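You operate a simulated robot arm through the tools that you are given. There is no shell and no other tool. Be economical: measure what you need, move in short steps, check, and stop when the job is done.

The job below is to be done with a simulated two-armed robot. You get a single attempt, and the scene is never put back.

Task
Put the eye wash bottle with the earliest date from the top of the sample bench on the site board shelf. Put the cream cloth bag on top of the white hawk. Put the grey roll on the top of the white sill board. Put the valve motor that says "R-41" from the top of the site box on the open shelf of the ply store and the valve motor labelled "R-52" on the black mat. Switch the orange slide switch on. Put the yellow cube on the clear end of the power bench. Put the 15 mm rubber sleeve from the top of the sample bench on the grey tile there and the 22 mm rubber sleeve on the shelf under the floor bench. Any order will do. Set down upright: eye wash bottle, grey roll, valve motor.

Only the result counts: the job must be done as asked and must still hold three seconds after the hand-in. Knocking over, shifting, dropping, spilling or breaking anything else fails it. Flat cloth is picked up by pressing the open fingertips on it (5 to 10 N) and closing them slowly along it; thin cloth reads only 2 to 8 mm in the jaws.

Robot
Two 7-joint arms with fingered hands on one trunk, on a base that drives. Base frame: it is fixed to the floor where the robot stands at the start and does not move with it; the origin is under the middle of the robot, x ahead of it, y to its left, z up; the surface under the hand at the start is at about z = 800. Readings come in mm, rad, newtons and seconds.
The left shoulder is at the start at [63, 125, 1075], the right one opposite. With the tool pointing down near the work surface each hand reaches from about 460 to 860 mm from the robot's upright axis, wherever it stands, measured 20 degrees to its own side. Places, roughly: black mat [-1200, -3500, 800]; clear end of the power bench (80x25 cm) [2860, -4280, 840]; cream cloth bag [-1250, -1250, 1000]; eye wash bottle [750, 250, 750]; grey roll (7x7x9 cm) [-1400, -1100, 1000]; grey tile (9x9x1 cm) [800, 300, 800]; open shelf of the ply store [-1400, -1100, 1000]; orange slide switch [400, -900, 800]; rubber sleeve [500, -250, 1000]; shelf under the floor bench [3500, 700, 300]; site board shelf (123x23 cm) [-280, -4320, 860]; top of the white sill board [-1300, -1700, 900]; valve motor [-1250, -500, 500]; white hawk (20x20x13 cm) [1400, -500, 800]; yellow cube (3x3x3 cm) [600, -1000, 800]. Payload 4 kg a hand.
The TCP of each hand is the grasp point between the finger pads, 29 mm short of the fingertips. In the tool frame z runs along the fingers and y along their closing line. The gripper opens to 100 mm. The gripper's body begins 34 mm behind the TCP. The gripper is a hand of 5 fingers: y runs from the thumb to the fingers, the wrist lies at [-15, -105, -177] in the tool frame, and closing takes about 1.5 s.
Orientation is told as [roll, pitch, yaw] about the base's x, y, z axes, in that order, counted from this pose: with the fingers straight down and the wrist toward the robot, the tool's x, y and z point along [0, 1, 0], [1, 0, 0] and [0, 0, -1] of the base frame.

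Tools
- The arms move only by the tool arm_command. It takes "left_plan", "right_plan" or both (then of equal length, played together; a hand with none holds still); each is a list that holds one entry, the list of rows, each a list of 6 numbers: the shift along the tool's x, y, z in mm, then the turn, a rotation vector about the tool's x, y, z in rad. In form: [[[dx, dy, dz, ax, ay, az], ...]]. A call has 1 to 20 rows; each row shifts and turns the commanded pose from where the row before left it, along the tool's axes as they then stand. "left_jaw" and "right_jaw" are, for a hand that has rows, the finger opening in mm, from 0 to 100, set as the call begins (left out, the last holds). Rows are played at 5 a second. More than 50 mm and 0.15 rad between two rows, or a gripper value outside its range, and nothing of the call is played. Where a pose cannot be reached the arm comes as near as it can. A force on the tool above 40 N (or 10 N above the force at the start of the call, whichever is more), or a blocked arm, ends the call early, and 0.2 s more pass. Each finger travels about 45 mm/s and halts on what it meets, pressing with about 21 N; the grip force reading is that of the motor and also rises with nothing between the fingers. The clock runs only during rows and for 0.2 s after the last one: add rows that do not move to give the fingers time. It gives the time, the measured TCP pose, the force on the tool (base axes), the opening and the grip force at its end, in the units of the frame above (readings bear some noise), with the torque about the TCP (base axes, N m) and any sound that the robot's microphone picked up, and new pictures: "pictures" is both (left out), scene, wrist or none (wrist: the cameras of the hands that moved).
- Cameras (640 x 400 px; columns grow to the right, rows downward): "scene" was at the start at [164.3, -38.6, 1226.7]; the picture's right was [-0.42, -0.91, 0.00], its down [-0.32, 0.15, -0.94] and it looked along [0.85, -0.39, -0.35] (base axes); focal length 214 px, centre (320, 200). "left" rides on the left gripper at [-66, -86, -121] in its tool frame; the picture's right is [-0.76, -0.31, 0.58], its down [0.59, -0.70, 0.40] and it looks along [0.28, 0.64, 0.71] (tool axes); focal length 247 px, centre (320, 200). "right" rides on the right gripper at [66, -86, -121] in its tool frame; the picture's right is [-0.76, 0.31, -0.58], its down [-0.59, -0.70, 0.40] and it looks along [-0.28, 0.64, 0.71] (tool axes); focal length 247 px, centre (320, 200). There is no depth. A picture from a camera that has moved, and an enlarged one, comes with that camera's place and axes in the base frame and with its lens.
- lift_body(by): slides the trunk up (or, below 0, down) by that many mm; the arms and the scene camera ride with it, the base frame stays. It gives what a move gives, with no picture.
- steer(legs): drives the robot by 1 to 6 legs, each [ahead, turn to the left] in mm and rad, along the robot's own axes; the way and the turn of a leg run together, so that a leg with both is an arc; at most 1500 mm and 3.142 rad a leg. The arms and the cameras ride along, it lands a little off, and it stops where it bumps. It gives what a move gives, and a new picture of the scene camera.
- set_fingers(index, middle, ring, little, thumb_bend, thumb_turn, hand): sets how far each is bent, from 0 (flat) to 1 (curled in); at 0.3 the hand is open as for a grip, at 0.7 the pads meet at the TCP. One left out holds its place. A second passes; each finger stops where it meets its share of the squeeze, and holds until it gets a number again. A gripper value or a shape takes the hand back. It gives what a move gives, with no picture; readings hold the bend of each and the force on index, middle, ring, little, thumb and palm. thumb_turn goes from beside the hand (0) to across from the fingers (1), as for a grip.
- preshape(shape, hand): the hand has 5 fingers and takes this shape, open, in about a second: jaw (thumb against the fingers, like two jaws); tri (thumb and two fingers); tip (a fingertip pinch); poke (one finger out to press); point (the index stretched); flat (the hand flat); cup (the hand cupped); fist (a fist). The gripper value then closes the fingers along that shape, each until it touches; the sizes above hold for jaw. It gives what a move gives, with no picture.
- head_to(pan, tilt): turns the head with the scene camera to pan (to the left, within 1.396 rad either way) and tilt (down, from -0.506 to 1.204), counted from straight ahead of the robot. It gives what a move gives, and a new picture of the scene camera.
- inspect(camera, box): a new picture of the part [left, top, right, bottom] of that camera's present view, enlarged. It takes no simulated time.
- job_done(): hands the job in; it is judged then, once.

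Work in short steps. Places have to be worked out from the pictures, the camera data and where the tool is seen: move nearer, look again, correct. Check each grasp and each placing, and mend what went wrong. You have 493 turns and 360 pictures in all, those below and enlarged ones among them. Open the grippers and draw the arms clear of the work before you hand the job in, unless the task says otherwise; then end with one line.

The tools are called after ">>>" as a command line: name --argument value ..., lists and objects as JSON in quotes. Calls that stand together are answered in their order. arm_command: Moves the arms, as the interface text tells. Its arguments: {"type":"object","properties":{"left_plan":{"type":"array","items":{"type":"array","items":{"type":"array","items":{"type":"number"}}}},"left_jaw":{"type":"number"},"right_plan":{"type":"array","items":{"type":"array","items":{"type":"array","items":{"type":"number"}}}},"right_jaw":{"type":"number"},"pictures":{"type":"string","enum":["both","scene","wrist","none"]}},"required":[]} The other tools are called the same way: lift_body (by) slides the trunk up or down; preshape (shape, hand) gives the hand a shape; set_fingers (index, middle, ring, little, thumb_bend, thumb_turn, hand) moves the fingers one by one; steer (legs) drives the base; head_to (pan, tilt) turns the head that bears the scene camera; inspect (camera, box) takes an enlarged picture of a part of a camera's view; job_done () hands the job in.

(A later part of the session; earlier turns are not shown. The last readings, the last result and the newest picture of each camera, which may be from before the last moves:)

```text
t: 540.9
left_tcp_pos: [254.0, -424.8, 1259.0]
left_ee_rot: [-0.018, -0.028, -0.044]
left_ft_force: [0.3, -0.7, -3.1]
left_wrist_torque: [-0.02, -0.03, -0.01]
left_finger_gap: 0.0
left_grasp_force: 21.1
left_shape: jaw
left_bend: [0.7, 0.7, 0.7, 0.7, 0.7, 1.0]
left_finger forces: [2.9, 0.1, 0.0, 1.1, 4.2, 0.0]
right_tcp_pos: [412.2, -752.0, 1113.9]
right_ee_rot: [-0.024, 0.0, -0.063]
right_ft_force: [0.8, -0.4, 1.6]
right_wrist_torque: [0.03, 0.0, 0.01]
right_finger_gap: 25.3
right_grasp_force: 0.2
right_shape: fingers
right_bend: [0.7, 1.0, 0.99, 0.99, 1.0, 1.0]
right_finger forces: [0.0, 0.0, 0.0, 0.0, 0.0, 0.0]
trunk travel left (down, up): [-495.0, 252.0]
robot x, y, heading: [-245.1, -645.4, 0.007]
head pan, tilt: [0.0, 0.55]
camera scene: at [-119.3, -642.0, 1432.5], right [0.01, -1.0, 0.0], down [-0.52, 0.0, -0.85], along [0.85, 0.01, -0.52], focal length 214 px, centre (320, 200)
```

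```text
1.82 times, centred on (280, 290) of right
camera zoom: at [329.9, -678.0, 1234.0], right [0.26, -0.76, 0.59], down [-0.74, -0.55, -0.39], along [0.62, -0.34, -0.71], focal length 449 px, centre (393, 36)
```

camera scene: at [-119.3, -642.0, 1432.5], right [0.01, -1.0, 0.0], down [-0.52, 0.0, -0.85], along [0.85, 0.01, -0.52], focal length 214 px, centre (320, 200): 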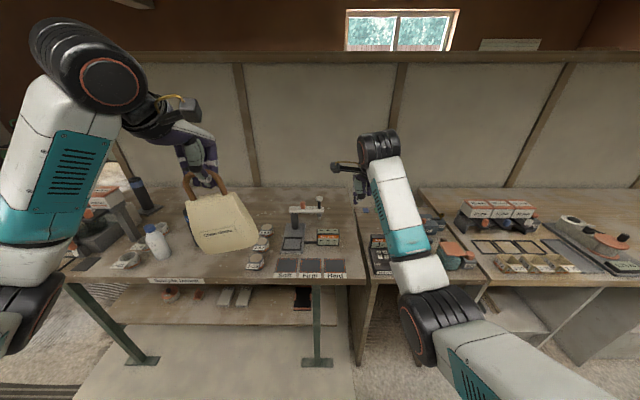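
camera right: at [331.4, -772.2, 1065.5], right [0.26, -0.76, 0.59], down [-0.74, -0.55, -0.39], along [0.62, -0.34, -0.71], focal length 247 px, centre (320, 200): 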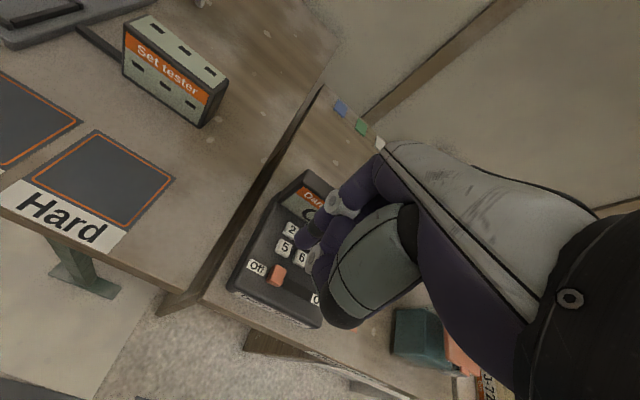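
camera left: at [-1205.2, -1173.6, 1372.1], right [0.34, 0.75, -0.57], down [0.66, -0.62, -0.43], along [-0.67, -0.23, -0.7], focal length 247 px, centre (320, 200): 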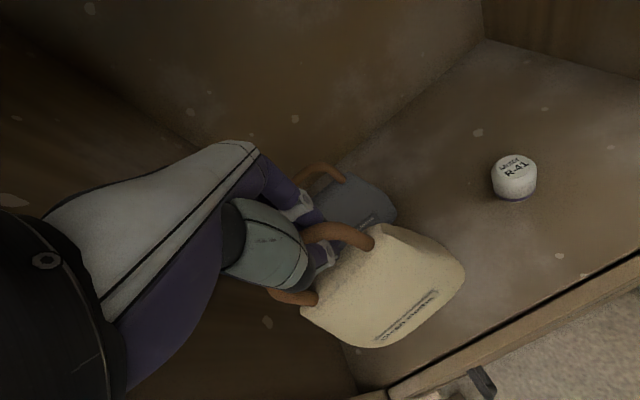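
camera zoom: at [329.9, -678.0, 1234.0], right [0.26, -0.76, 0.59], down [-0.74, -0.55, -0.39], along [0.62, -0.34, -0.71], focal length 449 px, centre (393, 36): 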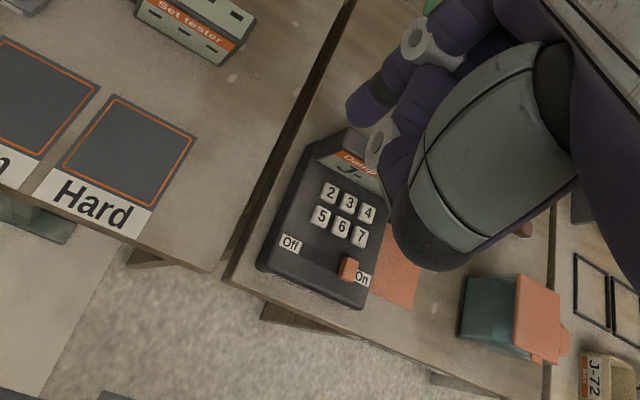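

The switch is on. Give the right hand the tri shape and drive to about (-75,-820) for the yellow cube.

>>> preshape --hand "right" --shape "tri"

>>> steer --legs '[[0, -0.8], [240, 0], [0, 0.8]]'

>>> inspect --camera "right" --box '[0, 0, 640, 400]'

```text
t: 541.8
left_tcp_pos: [252.7, -422.7, 1258.6]
left_ee_rot: [-0.022, -0.028, -0.045]
left_ft_force: [-0.4, 0.6, -3.2]
left_wrist_torque: [-0.02, -0.03, 0.0]
left_finger_gap: 0.0
left_grasp_force: 21.0
left_shape: jaw
left_bend: [0.7, 0.7, 0.7, 0.7, 0.7, 1.0]
left_finger forces: [3.0, 0.0, 0.1, 1.0, 4.2, 0.0]
right_tcp_pos: [411.7, -752.1, 1114.1]
right_ee_rot: [-0.023, 0.001, -0.059]
right_ft_force: [0.7, 0.2, -0.2]
right_wrist_torque: [0.01, 0.02, -0.01]
right_finger_gap: 99.7
right_grasp_force: 0.1
right_shape: tri
right_bend: [0.3, 0.3, 0.99, 0.99, 0.3, 0.98]
right_finger forces: [0.0, 0.0, 0.0, 0.0, 0.0, 0.1]
trunk travel left (down, up): [-495.0, 252.0]
robot x, y, heading: [-245.1, -641.5, 0.01]
head pan, tilt: [0.0, 0.55]
```

```text
t: 547.9
left_tcp_pos: [423.3, -592.2, 1257.8]
left_ee_rot: [-0.02, -0.028, -0.037]
left_ft_force: [-0.1, 0.2, -2.9]
left_wrist_torque: [0.0, -0.02, -0.02]
left_finger_gap: 0.0
left_grasp_force: 21.1
left_shape: jaw
left_bend: [0.7, 0.7, 0.7, 0.7, 0.7, 1.0]
left_finger forces: [3.0, 0.1, 0.1, 0.8, 4.0, 0.0]
right_tcp_pos: [583.9, -920.3, 1113.6]
right_ee_rot: [-0.023, 0.001, -0.055]
right_ft_force: [0.4, 0.0, 0.2]
right_wrist_torque: [-0.01, 0.01, 0.01]
right_finger_gap: 99.8
right_grasp_force: 0.1
right_shape: tri
right_bend: [0.3, 0.3, 0.99, 0.99, 0.3, 0.98]
right_finger forces: [0.1, 0.1, 0.1, 0.0, 0.1, 0.1]
trunk travel left (down, up): [-495.0, 252.0]
robot x, y, heading: [-77.3, -814.9, 0.015]
head pan, tilt: [0.0, 0.55]
camera scene: at [51.3, -812.0, 1432.5], right [0.01, -1.0, 0.0], down [-0.52, -0.01, -0.85], along [0.85, 0.01, -0.52], focal length 214 px, centre (320, 200)
```

scene: 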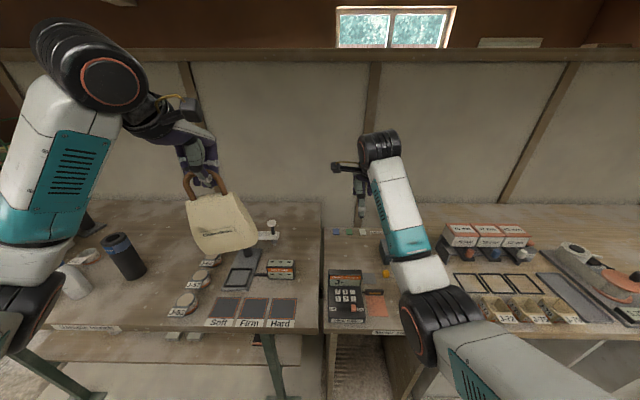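

```text
1.00 times, centred on (320, 200) of right (not enlarged: the box is as wide or as high as the picture)
camera zoom: at [500.6, -846.0, 1233.9], right [0.27, -0.76, 0.59], down [-0.73, -0.56, -0.39], along [0.62, -0.33, -0.71], focal length 247 px, centre (320, 200)
```

zoom: 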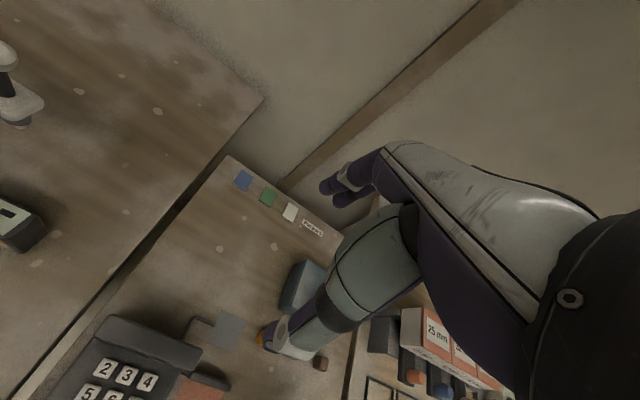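

Cube ≈ (570,-1034). Move above it and descend to z≈900.

>>> arm_command --right_plan '[[[-40, -2, 10, 0, 0, 0], [-40, -2, 20, 0, 0, 0], [-36, -2, 20, 0, 0, 0], [0, 0, 45, 0, 0, 0], [0, 0, 45, 0, 0, 0], [0, 0, 45, 0, 0, 0], [0, 0, 25, 0, 0, 0], [0, 0, 0, 0, 0, 0]]]' --right_jaw 80 --pictures "wrist"

```text
t: 549.7
left_tcp_pos: [422.0, -591.6, 1257.7]
left_ee_rot: [-0.02, -0.028, -0.037]
left_ft_force: [-0.4, 1.0, -2.4]
left_wrist_torque: [-0.01, 0.01, -0.04]
left_finger_gap: 0.0
left_grasp_force: 20.7
left_shape: jaw
left_bend: [0.7, 0.7, 0.7, 0.7, 0.7, 1.0]
left_finger forces: [3.0, 0.0, 0.0, 0.9, 4.0, 0.0]
right_tcp_pos: [571.6, -1039.8, 906.9]
right_ee_rot: [-0.022, 0.001, -0.055]
right_ft_force: [-0.3, -1.4, 0.7]
right_wrist_torque: [0.0, 0.0, 0.01]
right_finger_gap: 80.5
right_grasp_force: 0.1
right_shape: tri
right_bend: [0.37, 0.33, 0.99, 0.99, 0.3, 0.99]
right_finger forces: [0.0, 0.0, 0.0, 0.0, 0.0, 0.0]
trunk travel left (down, up): [-495.0, 252.0]
robot x, y, heading: [-78.2, -813.4, 0.013]
head pan, tilt: [0.0, 0.55]
camera right: at [488.1, -966.5, 1026.6], right [0.27, -0.76, 0.59], down [-0.73, -0.56, -0.39], along [0.62, -0.33, -0.71], focal length 247 px, centre (320, 200)
```

right: 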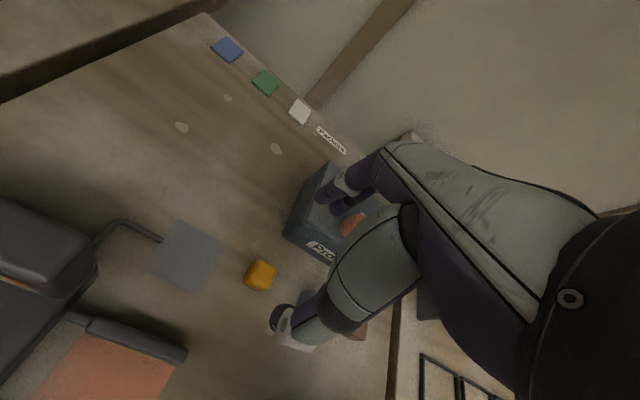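

Cube ≈ (567,-1038); the Probe box front begins near x≈610. I narrow the jaws to 48 and turn the hand 0.35 rad so the fingers stay clear of it.

>>> arm_command --right_plan '[[[0, 0, 0, 0, 0, -0.12], [0, 0, 0, 0, 0, -0.12], [0, 0, 0, 0, 0, -0.11], [2, -5, 20, 0, 0, 0], [0, 0, 15, 0, 0, 0], [0, 0, 0, 0, 0, 0]]]' --right_jaw 48 --pictures "none"

>>> inspect --camera "right" --box '[180, 140, 420, 340]'

```text
t: 551.1
left_tcp_pos: [422.9, -592.4, 1258.4]
left_ee_rot: [-0.021, -0.028, -0.038]
left_ft_force: [0.5, 1.8, -2.5]
left_wrist_torque: [0.0, -0.02, 0.02]
left_finger_gap: 0.0
left_grasp_force: 20.4
left_shape: jaw
left_bend: [0.7, 0.7, 0.7, 0.7, 0.7, 1.0]
left_finger forces: [3.1, 0.0, 0.1, 1.0, 4.2, 0.0]
right_tcp_pos: [564.3, -1039.8, 870.1]
right_ee_rot: [-0.02, 0.008, 0.297]
right_ft_force: [-0.4, -0.5, -0.1]
right_wrist_torque: [0.0, 0.0, 0.02]
right_finger_gap: 48.4
right_grasp_force: 0.0
right_shape: tri
right_bend: [0.41, 0.43, 0.99, 0.99, 0.38, 1.0]
right_finger forces: [0.1, 0.1, 0.1, 0.0, 0.1, 0.0]
trunk travel left (down, up): [-495.0, 252.0]
robot x, y, heading: [-75.8, -813.6, 0.011]
head pan, tilt: [0.0, 0.55]
```

```text
2.00 times, centred on (300, 240) of right
camera zoom: at [463.4, -999.2, 991.5], right [0.52, -0.62, 0.59], down [-0.5, -0.78, -0.38], along [0.7, -0.1, -0.71], focal length 494 px, centre (360, 120)
```

zoom: 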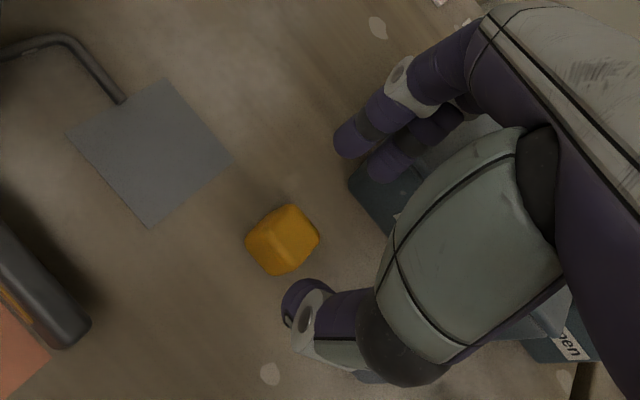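

Aligned within a few mm. Descend to z≈824 and close.

>>> arm_command --right_plan '[[[1, 4, 20, 0, 0, 0], [0, 0, 15, 0, 0, 0], [0, 0, 8, 0, 0, 0], [0, 0, 3, 0, 0, 0], [0, 0, 0, 0, 0, 0]]]' --pictures "none"

>>> inspect --camera "right" --box '[180, 140, 420, 340]'

```text
t: 552.3
left_tcp_pos: [420.2, -592.1, 1258.9]
left_ee_rot: [-0.02, -0.03, -0.036]
left_ft_force: [-0.5, 0.5, -3.0]
left_wrist_torque: [0.02, -0.01, 0.01]
left_finger_gap: 0.0
left_grasp_force: 20.7
left_shape: jaw
left_bend: [0.7, 0.7, 0.7, 0.7, 0.7, 1.0]
left_finger forces: [3.1, 0.0, 0.0, 0.9, 4.2, 0.0]
right_tcp_pos: [569.7, -1038.4, 829.6]
right_ee_rot: [-0.023, 0.0, 0.296]
right_ft_force: [-3.4, 0.3, 21.8]
right_wrist_torque: [-0.2, 0.9, 0.03]
right_finger_gap: 48.8
right_grasp_force: 0.2
right_shape: tri
right_bend: [0.41, 0.43, 0.99, 0.99, 0.36, 1.0]
right_finger forces: [0.0, 0.0, 0.0, 0.0, 22.4, 0.0]
trunk travel left (down, up): [-495.0, 252.0]
robot x, y, heading: [-74.9, -813.6, 0.012]
head pan, tilt: [0.0, 0.55]
```

```text
2.00 times, centred on (300, 240) of right
camera zoom: at [467.0, -997.7, 949.5], right [0.51, -0.62, 0.59], down [-0.5, -0.78, -0.38], along [0.7, -0.1, -0.71], focal length 494 px, centre (360, 120)
```

zoom: 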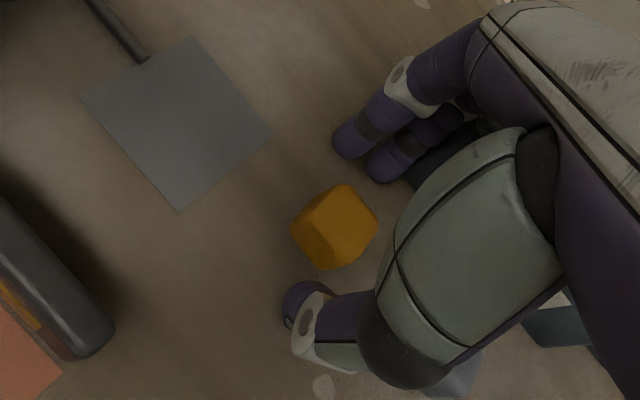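

The thumb touches the bench (z≈800). Raise 5 mm and close on the cube.

>>> arm_command --right_plan '[[[0, 0, -5, 0, 0, 0], [0, 0, 0, 0, 0, 0]]]' --pictures "none"

>>> arm_command --right_plan '[[[0, 0, 0, 0, 0, 0], [0, 0, 0, 0, 0, 0], [0, 0, 0, 0, 0, 0], [0, 0, 0, 0, 0, 0], [0, 0, 0, 0, 0, 0], [0, 0, 0, 0, 0, 0], [0, 0, 0, 0, 0, 0]]]' --right_jaw 10 --pictures "none"

>>> inspect --camera "right" --box '[180, 140, 420, 340]'

```text
t: 552.9
left_tcp_pos: [422.4, -591.0, 1257.1]
left_ee_rot: [-0.021, -0.027, -0.036]
left_ft_force: [-1.0, 0.3, -3.1]
left_wrist_torque: [0.0, 0.0, 0.04]
left_finger_gap: 0.0
left_grasp_force: 21.1
left_shape: jaw
left_bend: [0.7, 0.7, 0.7, 0.7, 0.7, 1.0]
left_finger forces: [3.0, 0.0, 0.0, 1.1, 4.1, 0.0]
right_tcp_pos: [566.6, -1039.2, 829.9]
right_ee_rot: [-0.021, 0.008, 0.298]
right_ft_force: [0.8, -0.5, 6.5]
right_wrist_torque: [0.02, -0.05, -0.01]
right_finger_gap: 48.7
right_grasp_force: 0.1
right_shape: tri
right_bend: [0.41, 0.42, 0.99, 0.99, 0.37, 1.0]
right_finger forces: [0.1, 3.3, 0.1, 0.1, 2.3, 0.0]
trunk travel left (down, up): [-495.0, 252.0]
robot x, y, heading: [-73.0, -815.6, 0.018]
head pan, tilt: [0.0, 0.55]
```

```text
t: 554.5
left_tcp_pos: [422.9, -591.5, 1257.8]
left_ee_rot: [-0.022, -0.027, -0.036]
left_ft_force: [0.3, 0.1, -2.8]
left_wrist_torque: [0.02, -0.02, 0.0]
left_finger_gap: 0.0
left_grasp_force: 21.0
left_shape: jaw
left_bend: [0.7, 0.7, 0.7, 0.7, 0.7, 1.0]
left_finger forces: [2.9, 0.1, 0.0, 1.0, 4.1, 0.0]
right_tcp_pos: [569.0, -1038.6, 830.6]
right_ee_rot: [-0.022, 0.007, 0.296]
right_ft_force: [-1.2, 0.1, 0.4]
right_wrist_torque: [-0.01, -0.02, 0.02]
right_finger_gap: 15.2
right_grasp_force: 20.6
right_shape: tri
right_bend: [0.7, 0.78, 1.0, 1.0, 0.73, 1.0]
right_finger forces: [16.2, 2.8, 0.0, 0.1, 17.9, 0.0]
trunk travel left (down, up): [-495.0, 252.0]
robot x, y, heading: [-77.8, -813.1, 0.015]
head pan, tilt: [0.0, 0.55]
```

```text
2.00 times, centred on (300, 240) of right
camera zoom: at [467.4, -997.9, 951.1], right [0.51, -0.62, 0.59], down [-0.5, -0.78, -0.38], along [0.7, -0.1, -0.71], focal length 494 px, centre (360, 120)
```

zoom: 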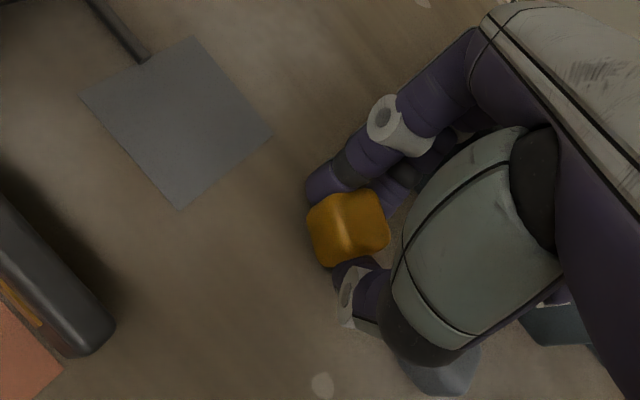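

Cube gripped. Lift, undo the turn, and check.

>>> arm_command --right_plan '[[[0, 0, -15, 0, 0, 0], [0, 0, -35, 0, 0, 0], [0, 0, -45, 0, 0, 0], [0, 0, -45, 0, 0, 0], [0, 0, -45, 0, 0, 0.12], [0, 0, -45, 0, 0, 0.12], [0, 0, -45, 0, 0, 0.11], [0, -45, -20, 0, 0, 0], [10, -45, -20, 0, 0, 0], [10, -20, -40, 0, 0, 0], [0, 0, 0, 0, 0, 0]]]' --pictures "wrist"

```text
refused: row 9 steps farther than a row can; nothing moved
```

>>> arm_command --right_plan '[[[0, 0, -15, 0, 0, 0], [0, 0, -35, 0, 0, 0], [0, 0, -45, 0, 0, 0], [0, 0, -45, 0, 0, 0], [0, 0, -45, 0, 0, 0.12], [0, 0, -45, 0, 0, 0.12], [0, 0, -45, 0, 0, 0.11], [0, -40, -20, 0, 0, 0], [10, -40, -20, 0, 0, 0], [10, -20, -40, 0, 0, 0], [0, 0, 0, 0, 0, 0]]]' --pictures "wrist"

```text
t: 556.9
left_tcp_pos: [422.1, -591.9, 1257.8]
left_ee_rot: [-0.02, -0.028, -0.037]
left_ft_force: [-0.4, 0.6, -2.1]
left_wrist_torque: [0.01, 0.03, -0.03]
left_finger_gap: 0.0
left_grasp_force: 21.3
left_shape: jaw
left_bend: [0.7, 0.7, 0.7, 0.7, 0.7, 1.0]
left_finger forces: [3.2, 0.1, 0.0, 0.9, 4.1, 0.0]
right_tcp_pos: [469.5, -1004.3, 1186.6]
right_ee_rot: [-0.023, 0.001, -0.054]
right_ft_force: [0.3, 0.7, 0.7]
right_wrist_torque: [-0.01, 0.01, -0.01]
right_finger_gap: 14.9
right_grasp_force: 20.6
right_shape: tri
right_bend: [0.7, 0.78, 1.0, 1.0, 0.73, 1.0]
right_finger forces: [16.2, 2.6, 0.0, 0.0, 17.8, 0.0]
trunk travel left (down, up): [-495.0, 252.0]
robot x, y, heading: [-76.3, -814.7, 0.014]
head pan, tilt: [0.0, 0.55]
camera right: at [386.9, -930.0, 1305.7], right [0.27, -0.76, 0.59], down [-0.73, -0.56, -0.38], along [0.62, -0.33, -0.71], focal length 247 px, centre (320, 200)
```

right: 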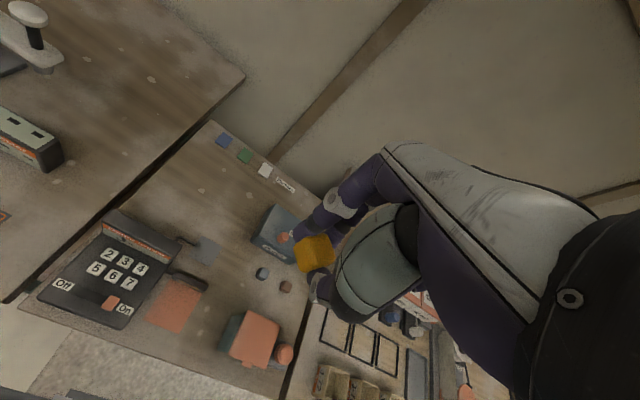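

Cube held. Now drive south down the aisle and then east through the gap toward the power bench.

>>> steer --legs '[[0, -2.2], [470, 0], [0, 0.62], [1500, 0], [930, 0], [0, 1.57]]'

>>> head_to --pan 0.0 --tilt 0.35

```text
t: 582.2
left_tcp_pos: [192.0, -3399.6, 1257.5]
left_ee_rot: [-0.021, -0.027, -0.033]
left_ft_force: [-0.4, 0.5, -2.3]
left_wrist_torque: [0.0, 0.0, -0.02]
left_finger_gap: 0.0
left_grasp_force: 20.5
left_shape: jaw
left_bend: [0.7, 0.7, 0.7, 0.7, 0.7, 1.0]
left_finger forces: [2.4, 0.0, 0.0, 0.7, 3.5, 0.0]
right_tcp_pos: [240.2, -3812.9, 1185.8]
right_ee_rot: [-0.023, 0.0, -0.048]
right_ft_force: [0.2, -0.3, -0.5]
right_wrist_torque: [-0.01, -0.04, 0.01]
right_finger_gap: 14.5
right_grasp_force: 20.4
right_shape: tri
right_bend: [0.7, 0.78, 1.0, 1.0, 0.73, 1.0]
right_finger forces: [15.6, 2.9, 0.1, 0.0, 17.1, 0.1]
trunk travel left (down, up): [-495.0, 252.0]
robot x, y, heading: [-303.2, -3623.5, 0.018]
head pan, tilt: [0.0, 0.55]
camera scene: at [-177.2, -3621.8, 1432.5], right [0.02, -1.0, 0.0], down [-0.52, -0.01, -0.85], along [0.85, 0.02, -0.52], focal length 214 px, centre (320, 200)
```

scene: 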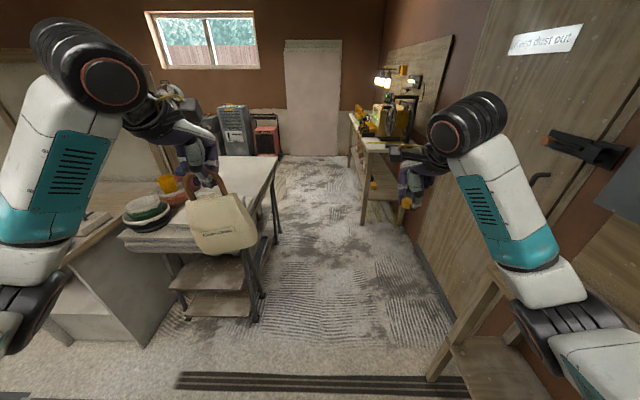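

```text
t: 583.0
left_tcp_pos: [193.1, -3400.1, 1257.2]
left_ee_rot: [-0.022, -0.029, -0.034]
left_ft_force: [-0.2, -0.3, -2.3]
left_wrist_torque: [0.0, -0.01, -0.04]
left_finger_gap: 0.1
left_grasp_force: 21.2
left_shape: jaw
left_bend: [0.7, 0.7, 0.7, 0.7, 0.7, 1.0]
left_finger forces: [2.4, 0.0, 0.1, 0.9, 3.5, 0.1]
right_tcp_pos: [242.2, -3813.9, 1186.3]
right_ee_rot: [-0.022, 0.0, -0.049]
right_ft_force: [0.0, -1.4, 0.1]
right_wrist_torque: [-0.01, -0.02, -0.02]
right_finger_gap: 14.8
right_grasp_force: 20.9
right_shape: tri
right_bend: [0.7, 0.78, 1.0, 1.0, 0.73, 1.0]
right_finger forces: [15.7, 2.8, 0.1, 0.0, 17.2, 0.0]
trunk travel left (down, up): [-495.0, 252.0]
robot x, y, heading: [-301.3, -3627.9, 0.016]
head pan, tilt: [0.0, 0.351]
camera scene: at [-173.9, -3622.0, 1450.7], right [0.02, -1.0, 0.0], down [-0.34, -0.01, -0.94], along [0.94, 0.02, -0.34], focal length 214 px, centre (320, 200)
```

scene: 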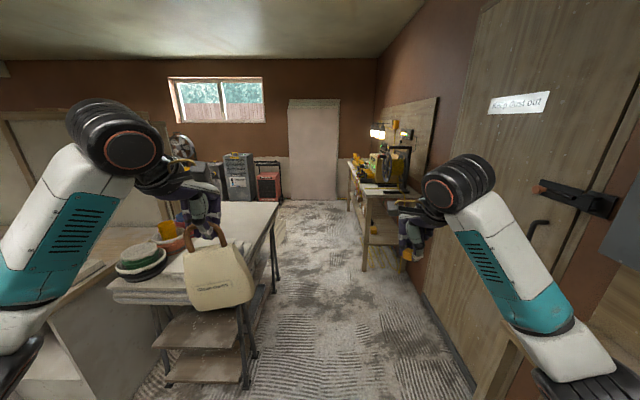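

The passage is clear. Drive 1500 mm east and look again.

>>> steer --legs '[[0, -0.05], [1500, 0]]'

>>> head_to --pan -0.5 --tilt 0.4

```text
t: 590.8
left_tcp_pos: [1709.3, -3481.9, 1259.0]
left_ee_rot: [-0.022, -0.028, -0.091]
left_ft_force: [0.0, 0.6, -3.2]
left_wrist_torque: [0.01, 0.01, 0.0]
left_finger_gap: 0.0
left_grasp_force: 21.1
left_shape: jaw
left_bend: [0.7, 0.7, 0.7, 0.7, 0.7, 1.0]
left_finger forces: [2.4, 0.1, 0.0, 0.8, 3.8, 0.1]
right_tcp_pos: [1734.1, -3896.8, 1186.7]
right_ee_rot: [-0.023, 0.0, -0.108]
right_ft_force: [-0.7, -0.1, 0.6]
right_wrist_torque: [0.01, 0.0, -0.01]
right_finger_gap: 14.9
right_grasp_force: 21.3
right_shape: tri
right_bend: [0.7, 0.78, 1.0, 1.0, 0.73, 1.0]
right_finger forces: [15.8, 2.9, 0.1, 0.0, 17.0, 0.1]
trunk travel left (down, up): [-495.0, 252.0]
robot x, y, heading: [1204.6, -3677.2, -0.038]
head pan, tilt: [0.0, 0.351]
camera scene: at [1330.8, -3681.4, 1450.7], right [-0.04, -1.0, 0.0], down [-0.34, 0.01, -0.94], along [0.94, -0.04, -0.34], focal length 214 px, centre (320, 200)
```

scene: 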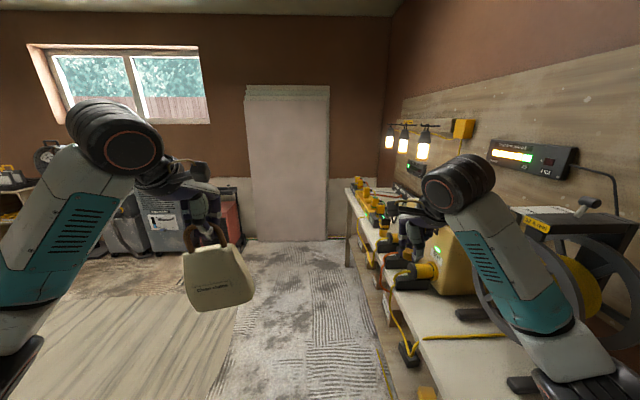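

```text
t: 591.8
left_tcp_pos: [1708.5, -3480.4, 1258.5]
left_ee_rot: [-0.022, -0.03, -0.092]
left_ft_force: [-0.2, 0.2, -3.3]
left_wrist_torque: [-0.02, 0.03, -0.01]
left_finger_gap: 0.1
left_grasp_force: 21.3
left_shape: jaw
left_bend: [0.7, 0.7, 0.7, 0.7, 0.7, 1.0]
left_finger forces: [2.7, 0.0, 0.0, 0.7, 3.8, 0.0]
right_tcp_pos: [1733.4, -3896.1, 1186.3]
right_ee_rot: [-0.023, 0.0, -0.11]
right_ft_force: [0.8, -0.1, -0.8]
right_wrist_torque: [0.02, -0.02, 0.01]
right_finger_gap: 14.6
right_grasp_force: 21.1
right_shape: tri
right_bend: [0.7, 0.78, 1.0, 1.0, 0.73, 1.0]
right_finger forces: [15.8, 2.8, 0.1, 0.0, 17.1, 0.1]
trunk travel left (down, up): [-495.0, 252.0]
robot x, y, heading: [1199.2, -3677.4, -0.039]
head pan, tilt: [-0.499, 0.4]
camera scene: at [1317.1, -3725.2, 1446.2], right [-0.51, -0.86, 0.0], down [-0.33, 0.2, -0.92], along [0.79, -0.47, -0.39], focal length 214 px, centre (320, 200)
```

scene: 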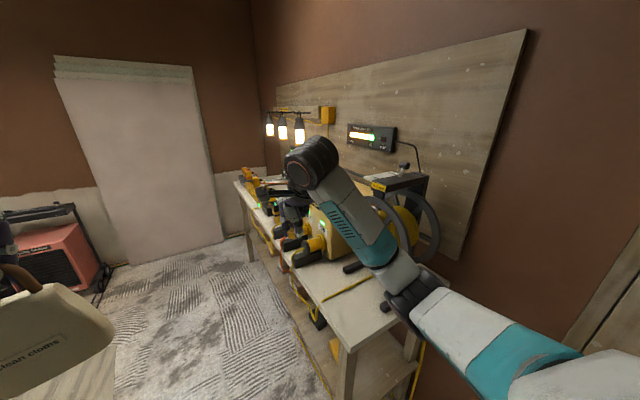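

I need a closer look at the bench's top to find its clear end. Drive further to about (2350,-3450) and look south.

>>> steer --legs '[[0, 0.25], [1150, 0], [0, -1.2]]'

>>> head_to --pan 0.0 --tilt 0.5

```text
t: 601.5
left_tcp_pos: [2775.2, -3743.6, 1258.5]
left_ee_rot: [-0.021, -0.03, -1.046]
left_ft_force: [-0.3, -0.4, -3.1]
left_wrist_torque: [0.0, -0.01, -0.03]
left_finger_gap: 0.0
left_grasp_force: 21.1
left_shape: jaw
left_bend: [0.7, 0.7, 0.7, 0.7, 0.7, 1.0]
left_finger forces: [2.6, 0.1, 0.0, 1.0, 4.0, 0.0]
right_tcp_pos: [2450.1, -4002.3, 1185.8]
right_ee_rot: [-0.022, -0.001, -1.063]
right_ft_force: [-0.1, 0.4, -0.3]
right_wrist_torque: [-0.03, 0.0, -0.01]
right_finger_gap: 14.7
right_grasp_force: 20.9
right_shape: tri
right_bend: [0.7, 0.78, 1.0, 1.0, 0.73, 1.0]
right_finger forces: [15.6, 2.9, 0.1, 0.1, 16.8, 0.0]
trunk travel left (down, up): [-495.0, 252.0]
robot x, y, heading: [2319.9, -3444.1, -0.995]
head pan, tilt: [-0.499, 0.4]
camera scene: at [2349.5, -3561.4, 1446.2], right [-1.0, -0.08, 0.0], down [-0.03, 0.39, -0.92], along [0.07, -0.92, -0.39], focal length 214 px, centre (320, 200)
```

scene: 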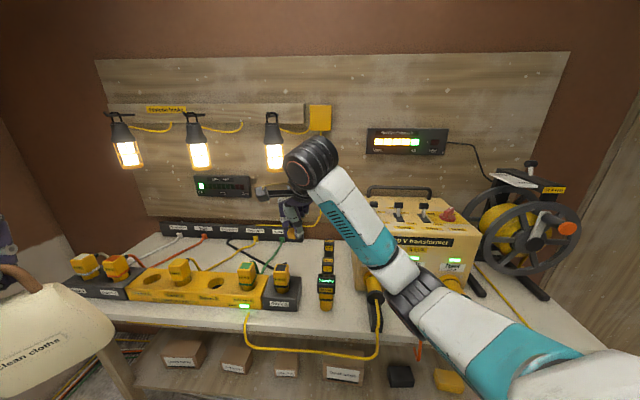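

```text
t: 602.5
left_tcp_pos: [2773.6, -3742.3, 1257.8]
left_ee_rot: [-0.02, -0.028, -1.045]
left_ft_force: [0.5, 0.5, -3.2]
left_wrist_torque: [-0.02, 0.01, -0.01]
left_finger_gap: 0.0
left_grasp_force: 21.5
left_shape: jaw
left_bend: [0.7, 0.7, 0.7, 0.7, 0.7, 1.0]
left_finger forces: [2.7, 0.1, 0.0, 0.9, 4.1, 0.0]
right_tcp_pos: [2450.1, -4002.1, 1186.7]
right_ee_rot: [-0.022, 0.0, -1.062]
right_ft_force: [0.1, 0.3, 0.6]
right_wrist_torque: [-0.02, 0.04, -0.03]
right_finger_gap: 14.7
right_grasp_force: 21.5
right_shape: tri
right_bend: [0.7, 0.78, 1.0, 1.0, 0.73, 1.0]
right_finger forces: [15.6, 2.9, 0.0, 0.0, 17.0, 0.0]
trunk travel left (down, up): [-495.0, 252.0]
robot x, y, heading: [2320.7, -3439.2, -0.995]
head pan, tilt: [0.0, 0.499]
camera scene: at [2392.0, -3545.3, 1437.1], right [-0.84, -0.54, 0.0], down [-0.26, 0.4, -0.88], along [0.48, -0.74, -0.48], focal length 214 px, centre (320, 200)
```

scene: 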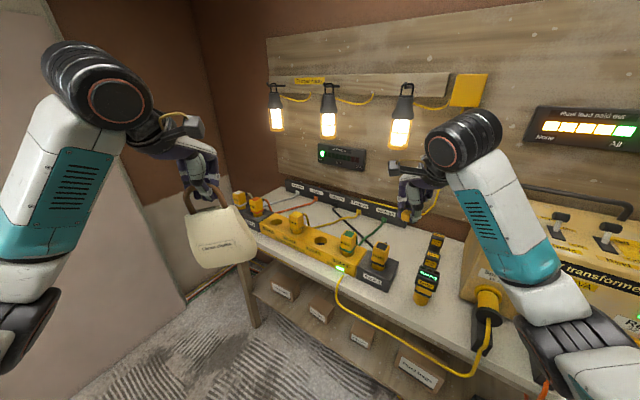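

>>> inspect --camera "right" --box '[0, 0, 640, 400]'

>>> inspect --camera "scene" --box '[220, 150, 480, 330]'

```text
1.00 times, centred on (320, 200) of right (not enlarged: the box is as wide or as high as the picture)
camera zoom: at [2467.9, -3893.4, 1305.7], right [-0.5, -0.63, 0.59], down [-0.86, 0.32, -0.39], along [0.05, -0.71, -0.71], focal length 247 px, centre (320, 200)
```

zoom: 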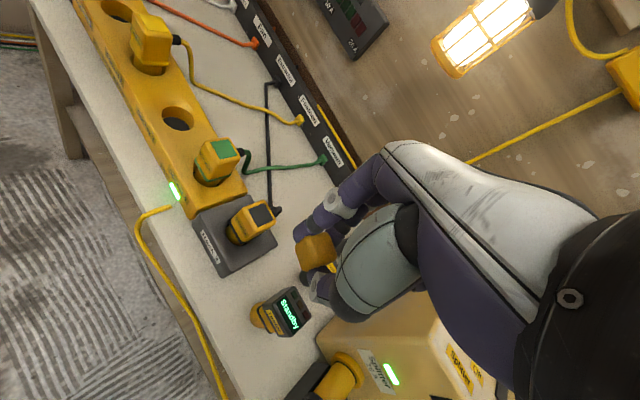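

```text
2.22 times, centred on (350, 240) of scene
camera zoom: at [2392.0, -3545.3, 1437.1], right [-0.84, -0.54, 0.0], down [-0.26, 0.4, -0.88], along [0.48, -0.74, -0.48], focal length 477 px, centre (253, 111)
```

zoom: 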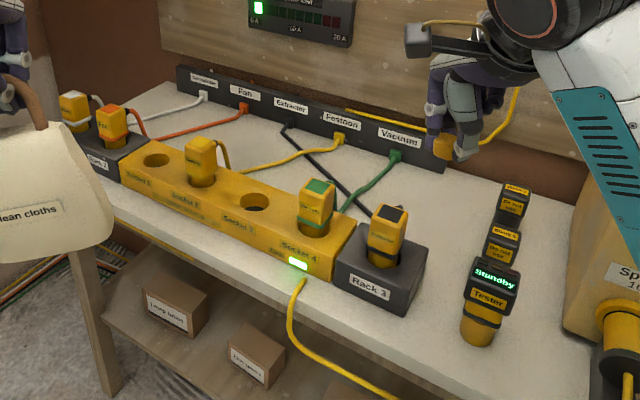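

By measurement, the 80×25 cm zone is the strip behind the yellow socket unit (x 2460–3260, y -4155…-4405), crossed by some cables. A free patch between the orange and yellow cables lies near (2920,-4325). Drive to about (3080,-3610) facing south.

>>> steer --legs '[[0, 0.786], [770, 0], [0, -1.36]]'

>>> head_to --pan -0.2 --tilt 0.65

>>> inspect --camera "right" --box '[0, 0, 640, 400]'

```text
t: 612.2
left_tcp_pos: [3298.5, -4106.5, 1257.3]
left_ee_rot: [-0.02, -0.029, -1.621]
left_ft_force: [0.0, 0.3, -3.1]
left_wrist_torque: [0.01, -0.04, 0.01]
left_finger_gap: 0.1
left_grasp_force: 21.0
left_shape: jaw
left_bend: [0.7, 0.7, 0.7, 0.7, 0.7, 1.0]
left_finger forces: [2.5, 0.1, 0.1, 0.9, 3.7, 0.0]
right_tcp_pos: [2886.7, -4147.2, 1185.9]
right_ee_rot: [-0.021, 0.0, -1.638]
right_ft_force: [-0.3, 0.2, -0.4]
right_wrist_torque: [0.01, 0.01, -0.03]
right_finger_gap: 14.5
right_grasp_force: 21.5
right_shape: tri
right_bend: [0.7, 0.78, 1.0, 1.0, 0.74, 1.0]
right_finger forces: [15.4, 2.8, 0.0, 0.0, 16.7, 0.0]
trunk travel left (down, up): [-495.0, 252.0]
robot x, y, heading: [3085.8, -3606.2, -1.569]
head pan, tilt: [0.0, 0.499]
camera scene: at [3086.6, -3731.0, 1437.1], right [-1.0, 0.0, 0.0], down [0.0, 0.48, -0.88], along [0.0, -0.88, -0.48], focal length 214 px, centre (320, 200)
```

scene: 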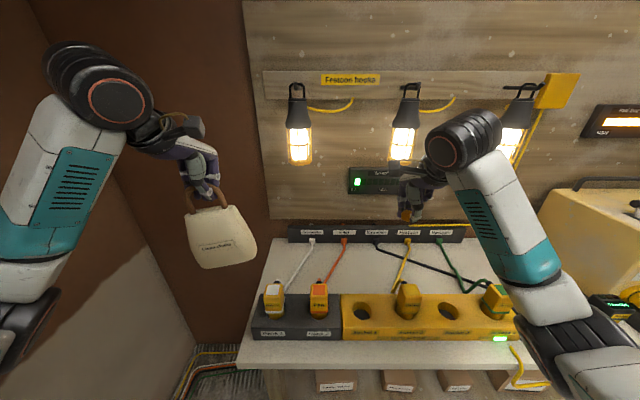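

```text
t: 613.0
left_tcp_pos: [3299.9, -4106.4, 1257.2]
left_ee_rot: [-0.022, -0.027, -1.623]
left_ft_force: [0.3, -1.1, -3.3]
left_wrist_torque: [-0.02, -0.02, -0.03]
left_finger_gap: 0.0
left_grasp_force: 20.4
left_shape: jaw
left_bend: [0.7, 0.7, 0.7, 0.7, 0.7, 1.0]
left_finger forces: [2.5, 0.1, 0.1, 0.9, 3.8, 0.0]
right_tcp_pos: [2886.4, -4147.3, 1186.1]
right_ee_rot: [-0.022, -0.001, -1.638]
right_ft_force: [0.1, 0.3, -0.5]
right_wrist_torque: [0.04, -0.02, 0.01]
right_finger_gap: 14.5
right_grasp_force: 21.2
right_shape: tri
right_bend: [0.7, 0.78, 1.0, 1.0, 0.74, 1.0]
right_finger forces: [15.4, 3.0, 0.1, 0.0, 16.8, 0.0]
trunk travel left (down, up): [-495.0, 252.0]
robot x, y, heading: [3083.1, -3605.1, -1.573]
head pan, tilt: [-0.201, 0.649]
camera scene: at [3069.5, -3725.1, 1423.8], right [-0.98, 0.2, 0.0], down [0.12, 0.59, -0.8], along [-0.16, -0.78, -0.6], focal length 214 px, centre (320, 200)
```

scene: 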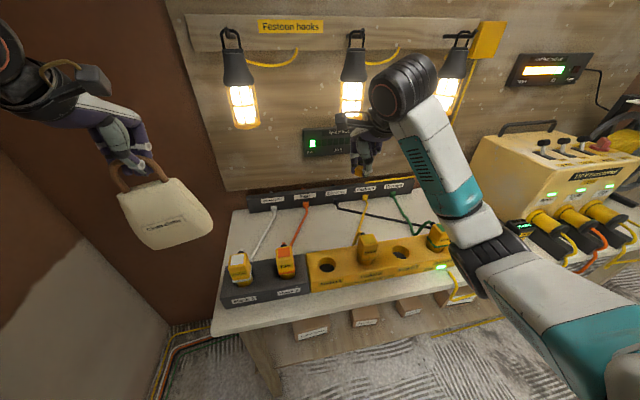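

```text
1.00 times, centred on (320, 200) of right (not enlarged: the box is as wide or as high as the picture)
camera zoom: at [2960.2, -4065.6, 1305.8], right [-0.76, -0.26, 0.59], down [-0.55, 0.74, -0.39], along [-0.34, -0.62, -0.71], focal length 247 px, centre (320, 200)
```

zoom: 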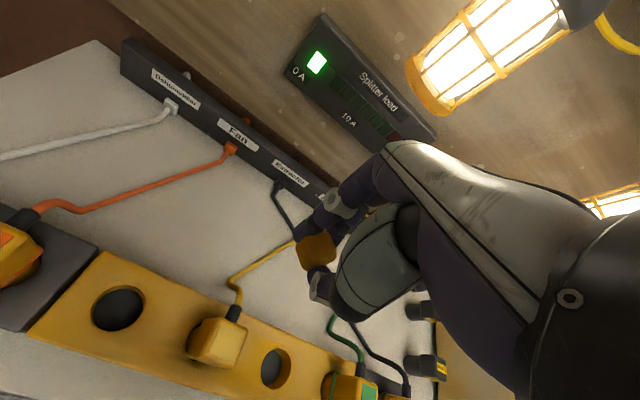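

A clear patch is at about (2939,-4270). Lower to z≈1000, then forward, then to z≈890.

>>> arm_command --right_plan '[[[15, 0, 45, 0, 0, 0], [15, 0, 45, 0, 0, 0], [15, 0, 45, 0, 0, 0], [16, 0, 40, 0, 0, 0], [0, 40, 0, 0, 0, 0], [0, 40, 0, 0, 0, 0], [0, 39, 0, 0, 0, 0], [0, 0, 45, 0, 0, 0], [0, 0, 45, 0, 0, 0], [0, 0, 20, 0, 0, 0], [0, 0, 0, 0, 0, 0]]]' --pictures "both"

```text
t: 615.4
left_tcp_pos: [3300.8, -4107.6, 1258.0]
left_ee_rot: [-0.021, -0.027, -1.622]
left_ft_force: [0.9, 0.6, -2.8]
left_wrist_torque: [-0.04, -0.02, 0.01]
left_finger_gap: 0.0
left_grasp_force: 20.5
left_shape: jaw
left_bend: [0.7, 0.7, 0.7, 0.7, 0.7, 1.0]
left_finger forces: [2.5, 0.1, 0.0, 0.9, 3.7, 0.1]
right_tcp_pos: [2932.6, -4270.6, 900.4]
right_ee_rot: [-0.023, -0.001, -1.638]
right_ft_force: [0.1, 0.2, 0.1]
right_wrist_torque: [0.01, 0.02, 0.01]
right_finger_gap: 14.6
right_grasp_force: 21.1
right_shape: tri
right_bend: [0.7, 0.78, 1.0, 1.0, 0.74, 1.0]
right_finger forces: [15.9, 2.8, 0.0, 0.1, 16.7, 0.0]
trunk travel left (down, up): [-495.0, 252.0]
robot x, y, heading: [3082.1, -3607.7, -1.572]
head pan, tilt: [-0.201, 0.649]
camera scene: at [3069.6, -3725.2, 1423.7], right [-0.98, 0.2, 0.0], down [0.12, 0.59, -0.8], along [-0.16, -0.78, -0.61], focal length 214 px, centre (320, 200)
camera right: at [3006.7, -4189.1, 1019.4], right [-0.76, -0.26, 0.59], down [-0.55, 0.74, -0.39], along [-0.34, -0.62, -0.71], focal length 247 px, centre (320, 200)
```

scene: 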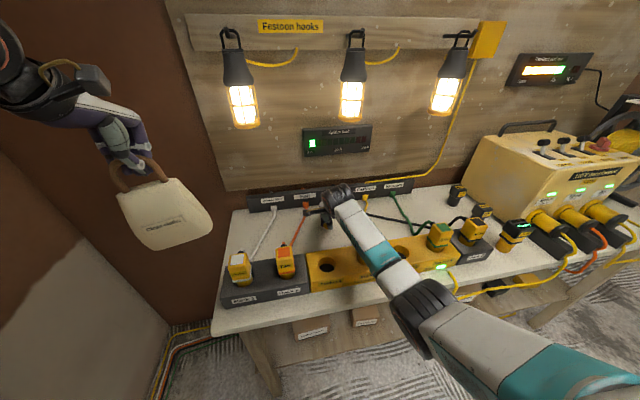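
right: 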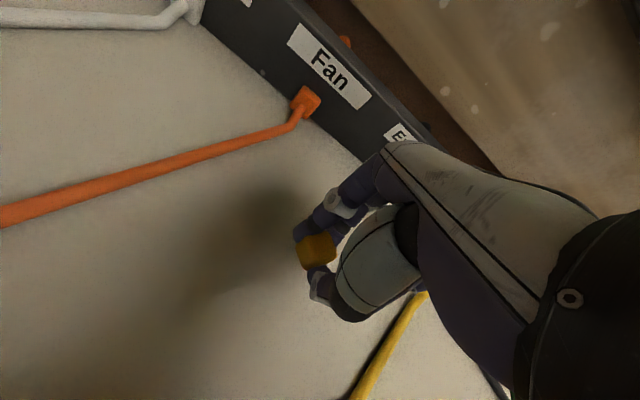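

Clear spot below. Lower to contact in small steps.

>>> arm_command --right_plan '[[[0, 0, 12, 0, 0, 0], [0, 0, 6, 0, 0, 0], [0, 0, 4, 0, 0, 0], [0, 0, 3, 0, 0, 0], [0, 0, 3, 0, 0, 0], [0, 0, 3, 0, 0, 0], [0, 0, 3, 0, 0, 0], [0, 0, 0, 0, 0, 0]]]' --pictures "none"

```text
t: 616.9
left_tcp_pos: [3299.8, -4107.5, 1257.3]
left_ee_rot: [-0.022, -0.026, -1.622]
left_ft_force: [-1.2, -0.3, -3.1]
left_wrist_torque: [0.05, 0.05, 0.02]
left_finger_gap: 0.0
left_grasp_force: 20.8
left_shape: jaw
left_bend: [0.7, 0.7, 0.7, 0.7, 0.7, 1.0]
left_finger forces: [2.6, 0.0, 0.2, 1.0, 3.7, 0.0]
right_tcp_pos: [2933.5, -4275.4, 877.5]
right_ee_rot: [-0.019, -0.024, -1.636]
right_ft_force: [-0.1, 4.0, 15.6]
right_wrist_torque: [0.29, 0.0, -0.04]
right_finger_gap: 15.0
right_grasp_force: 21.0
right_shape: tri
right_bend: [0.7, 0.78, 1.0, 1.0, 0.75, 1.0]
right_finger forces: [16.3, 2.9, 0.1, 0.1, 27.0, 0.0]
trunk travel left (down, up): [-495.0, 252.0]
robot x, y, heading: [3082.8, -3608.4, -1.579]
head pan, tilt: [-0.201, 0.649]
stopped in row 7 (right hand): the force on the tool passed its limit at 42 N (the readings are from after the stop); the commanded pose is now the measured one
```

Contact. Open the fingers and rise.

>>> arm_command --right_plan '[[[0, 0, -2, 0.01, 0, 0], [0, 0, 0, 0, 0, 0]]]' --pictures "none"

>>> arm_command --right_plan '[[[0, 0, 0, 0, 0, 0], [0, 0, 0, 0, 0, 0], [0, 0, 0, 0, 0, 0], [0, 0, 0, 0, 0, 0], [0, 0, 0, 0, 0, 0]]]' --right_jaw 70 --pictures "none"

>>> arm_command --right_plan '[[[0, 0, -15, 0, 0, 0], [0, 0, -35, 0, 0, 0], [0, 0, -45, 0, 0, 0], [0, -20, -40, 0, 0, 0], [0, -45, 0, 0, 0, 0], [0, -45, 0, 0, 0, 0], [0, -20, -40, 0, 0, 0], [0, 0, -45, 0, 0, 0], [0, 0, -45, 0, 0, 0], [0, 0, 0, 0, 0, 0]]]' --pictures "wrist"

```text
t: 617.5
left_tcp_pos: [3300.7, -4106.0, 1257.1]
left_ee_rot: [-0.021, -0.027, -1.623]
left_ft_force: [-0.8, -0.6, -3.2]
left_wrist_torque: [-0.01, -0.01, 0.03]
left_finger_gap: 0.1
left_grasp_force: 21.5
left_shape: jaw
left_bend: [0.7, 0.7, 0.7, 0.7, 0.7, 1.0]
left_finger forces: [2.6, 0.0, 0.0, 1.0, 4.1, 0.0]
right_tcp_pos: [2932.9, -4273.0, 877.1]
right_ee_rot: [-0.018, -0.007, -1.635]
right_ft_force: [1.2, -3.6, 12.5]
right_wrist_torque: [-0.16, -0.14, 0.0]
right_finger_gap: 14.4
right_grasp_force: 21.0
right_shape: tri
right_bend: [0.7, 0.78, 1.0, 1.0, 0.75, 1.0]
right_finger forces: [21.4, 3.7, 0.0, 0.1, 19.0, 0.0]
trunk travel left (down, up): [-495.0, 252.0]
robot x, y, heading: [3084.3, -3604.1, -1.566]
head pan, tilt: [-0.201, 0.649]
```

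```text
t: 618.7
left_tcp_pos: [3300.8, -4105.5, 1258.4]
left_ee_rot: [-0.022, -0.03, -1.623]
left_ft_force: [-0.6, -0.1, -2.8]
left_wrist_torque: [0.05, 0.02, 0.0]
left_finger_gap: 0.0
left_grasp_force: 21.1
left_shape: jaw
left_bend: [0.7, 0.7, 0.7, 0.7, 0.7, 1.0]
left_finger forces: [2.6, 0.1, 0.1, 1.1, 4.0, 0.0]
right_tcp_pos: [2934.1, -4274.0, 879.0]
right_ee_rot: [-0.022, -0.011, -1.637]
right_ft_force: [-2.8, -4.5, 22.6]
right_wrist_torque: [0.07, 0.11, -0.01]
right_finger_gap: 67.2
right_grasp_force: 0.1
right_shape: tri
right_bend: [0.41, 0.36, 0.99, 0.99, 0.39, 1.0]
right_finger forces: [0.1, 6.0, 0.0, 0.1, 17.4, 0.0]
trunk travel left (down, up): [-495.0, 252.0]
robot x, y, heading: [3087.1, -3604.1, -1.569]
head pan, tilt: [-0.201, 0.649]
```

```text
t: 620.9
left_tcp_pos: [3298.2, -4106.5, 1258.6]
left_ee_rot: [-0.019, -0.026, -1.623]
left_ft_force: [-0.7, -0.4, -3.1]
left_wrist_torque: [0.01, -0.02, 0.03]
left_finger_gap: 0.2
left_grasp_force: 20.8
left_shape: jaw
left_bend: [0.7, 0.7, 0.7, 0.7, 0.7, 1.0]
left_finger forces: [2.9, 0.0, 0.0, 1.1, 3.9, 0.0]
right_tcp_pos: [2944.5, -4143.3, 1139.6]
right_ee_rot: [-0.018, -0.004, -1.64]
right_ft_force: [-1.3, -0.1, -0.8]
right_wrist_torque: [0.0, -0.03, -0.01]
right_finger_gap: 69.7
right_grasp_force: 0.0
right_shape: tri
right_bend: [0.41, 0.35, 0.99, 0.99, 0.3, 0.99]
right_finger forces: [0.0, 0.1, 0.1, 0.0, 0.0, 0.0]
trunk travel left (down, up): [-495.0, 252.0]
robot x, y, heading: [3081.8, -3605.3, -1.572]
head pan, tilt: [-0.201, 0.649]
camera right: at [3017.4, -4061.0, 1259.0], right [-0.76, -0.25, 0.59], down [-0.55, 0.74, -0.39], along [-0.34, -0.62, -0.7], focal length 247 px, centre (320, 200)
```

right: 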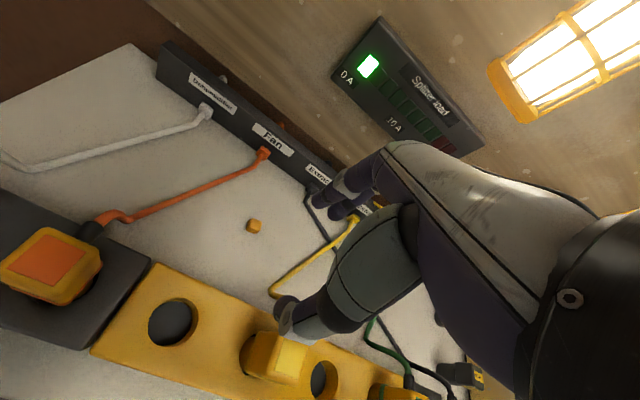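

The cube lies on the clear strip. Now carry the bag to the white hawk: back off, turn and drive north.

>>> steer --legs '[[-300, 0], [0, -2.9], [1500, 0], [1150, 0], [0, 1.3]]'

>>> head_to --pan 0.0 --tilt 0.45

```text
t: 645.8
left_tcp_pos: [1936.8, -906.6, 1257.5]
left_ee_rot: [-0.02, -0.026, 3.045]
left_ft_force: [1.0, -0.1, -2.8]
left_wrist_torque: [0.02, -0.04, 0.01]
left_finger_gap: 0.0
left_grasp_force: 21.3
left_shape: jaw
left_bend: [0.7, 0.7, 0.7, 0.7, 0.7, 1.0]
left_finger forces: [2.4, 0.1, 0.0, 1.0, 3.6, 0.0]
right_tcp_pos: [1915.3, -552.9, 1139.8]
right_ee_rot: [-0.021, -0.006, 3.031]
right_ft_force: [0.0, 0.2, -0.3]
right_wrist_torque: [0.04, 0.0, -0.01]
right_finger_gap: 69.8
right_grasp_force: 0.0
right_shape: tri
right_bend: [0.41, 0.35, 0.99, 0.99, 0.3, 0.99]
right_finger forces: [0.0, 0.0, 0.0, 0.0, 0.0, 0.0]
trunk travel left (down, up): [-495.0, 252.0]
robot x, y, heading: [2446.9, -716.0, 3.099]
head pan, tilt: [-0.201, 0.649]
camera scene: at [2329.9, -691.5, 1423.7], right [0.24, 0.97, 0.0], down [0.59, -0.15, -0.8], along [-0.77, 0.19, -0.6], focal length 214 px, centre (320, 200)
```

scene: 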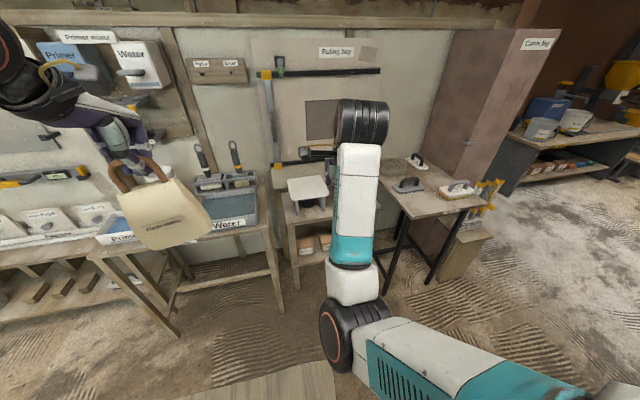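

```text
t: 646.5
left_tcp_pos: [1936.1, -906.2, 1258.0]
left_ee_rot: [-0.02, -0.027, 3.046]
left_ft_force: [-0.3, 0.6, -2.6]
left_wrist_torque: [0.0, 0.04, 0.02]
left_finger_gap: 0.1
left_grasp_force: 20.5
left_shape: jaw
left_bend: [0.7, 0.7, 0.7, 0.7, 0.7, 1.0]
left_finger forces: [2.4, 0.0, 0.0, 1.0, 3.6, 0.0]
right_tcp_pos: [1916.1, -552.3, 1140.5]
right_ee_rot: [-0.021, -0.005, 3.03]
right_ft_force: [0.2, 0.6, -0.4]
right_wrist_torque: [0.01, 0.03, -0.01]
right_finger_gap: 70.0
right_grasp_force: 0.1
right_shape: tri
right_bend: [0.41, 0.35, 0.99, 0.99, 0.3, 0.99]
right_finger forces: [0.0, 0.1, 0.0, 0.1, 0.0, 0.0]
trunk travel left (down, up): [-495.0, 252.0]
robot x, y, heading: [2443.5, -713.1, 3.096]
head pan, tilt: [0.0, 0.45]
camera scene: at [2322.3, -708.3, 1441.5], right [0.04, 1.0, 0.0], down [0.44, -0.02, -0.9], along [-0.9, 0.04, -0.44], focal length 214 px, centre (320, 200)
```

scene: 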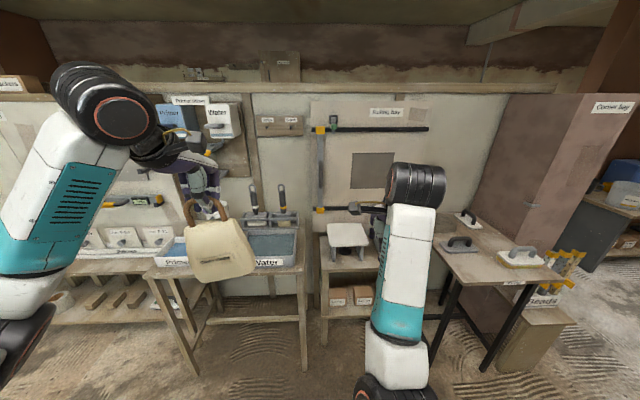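

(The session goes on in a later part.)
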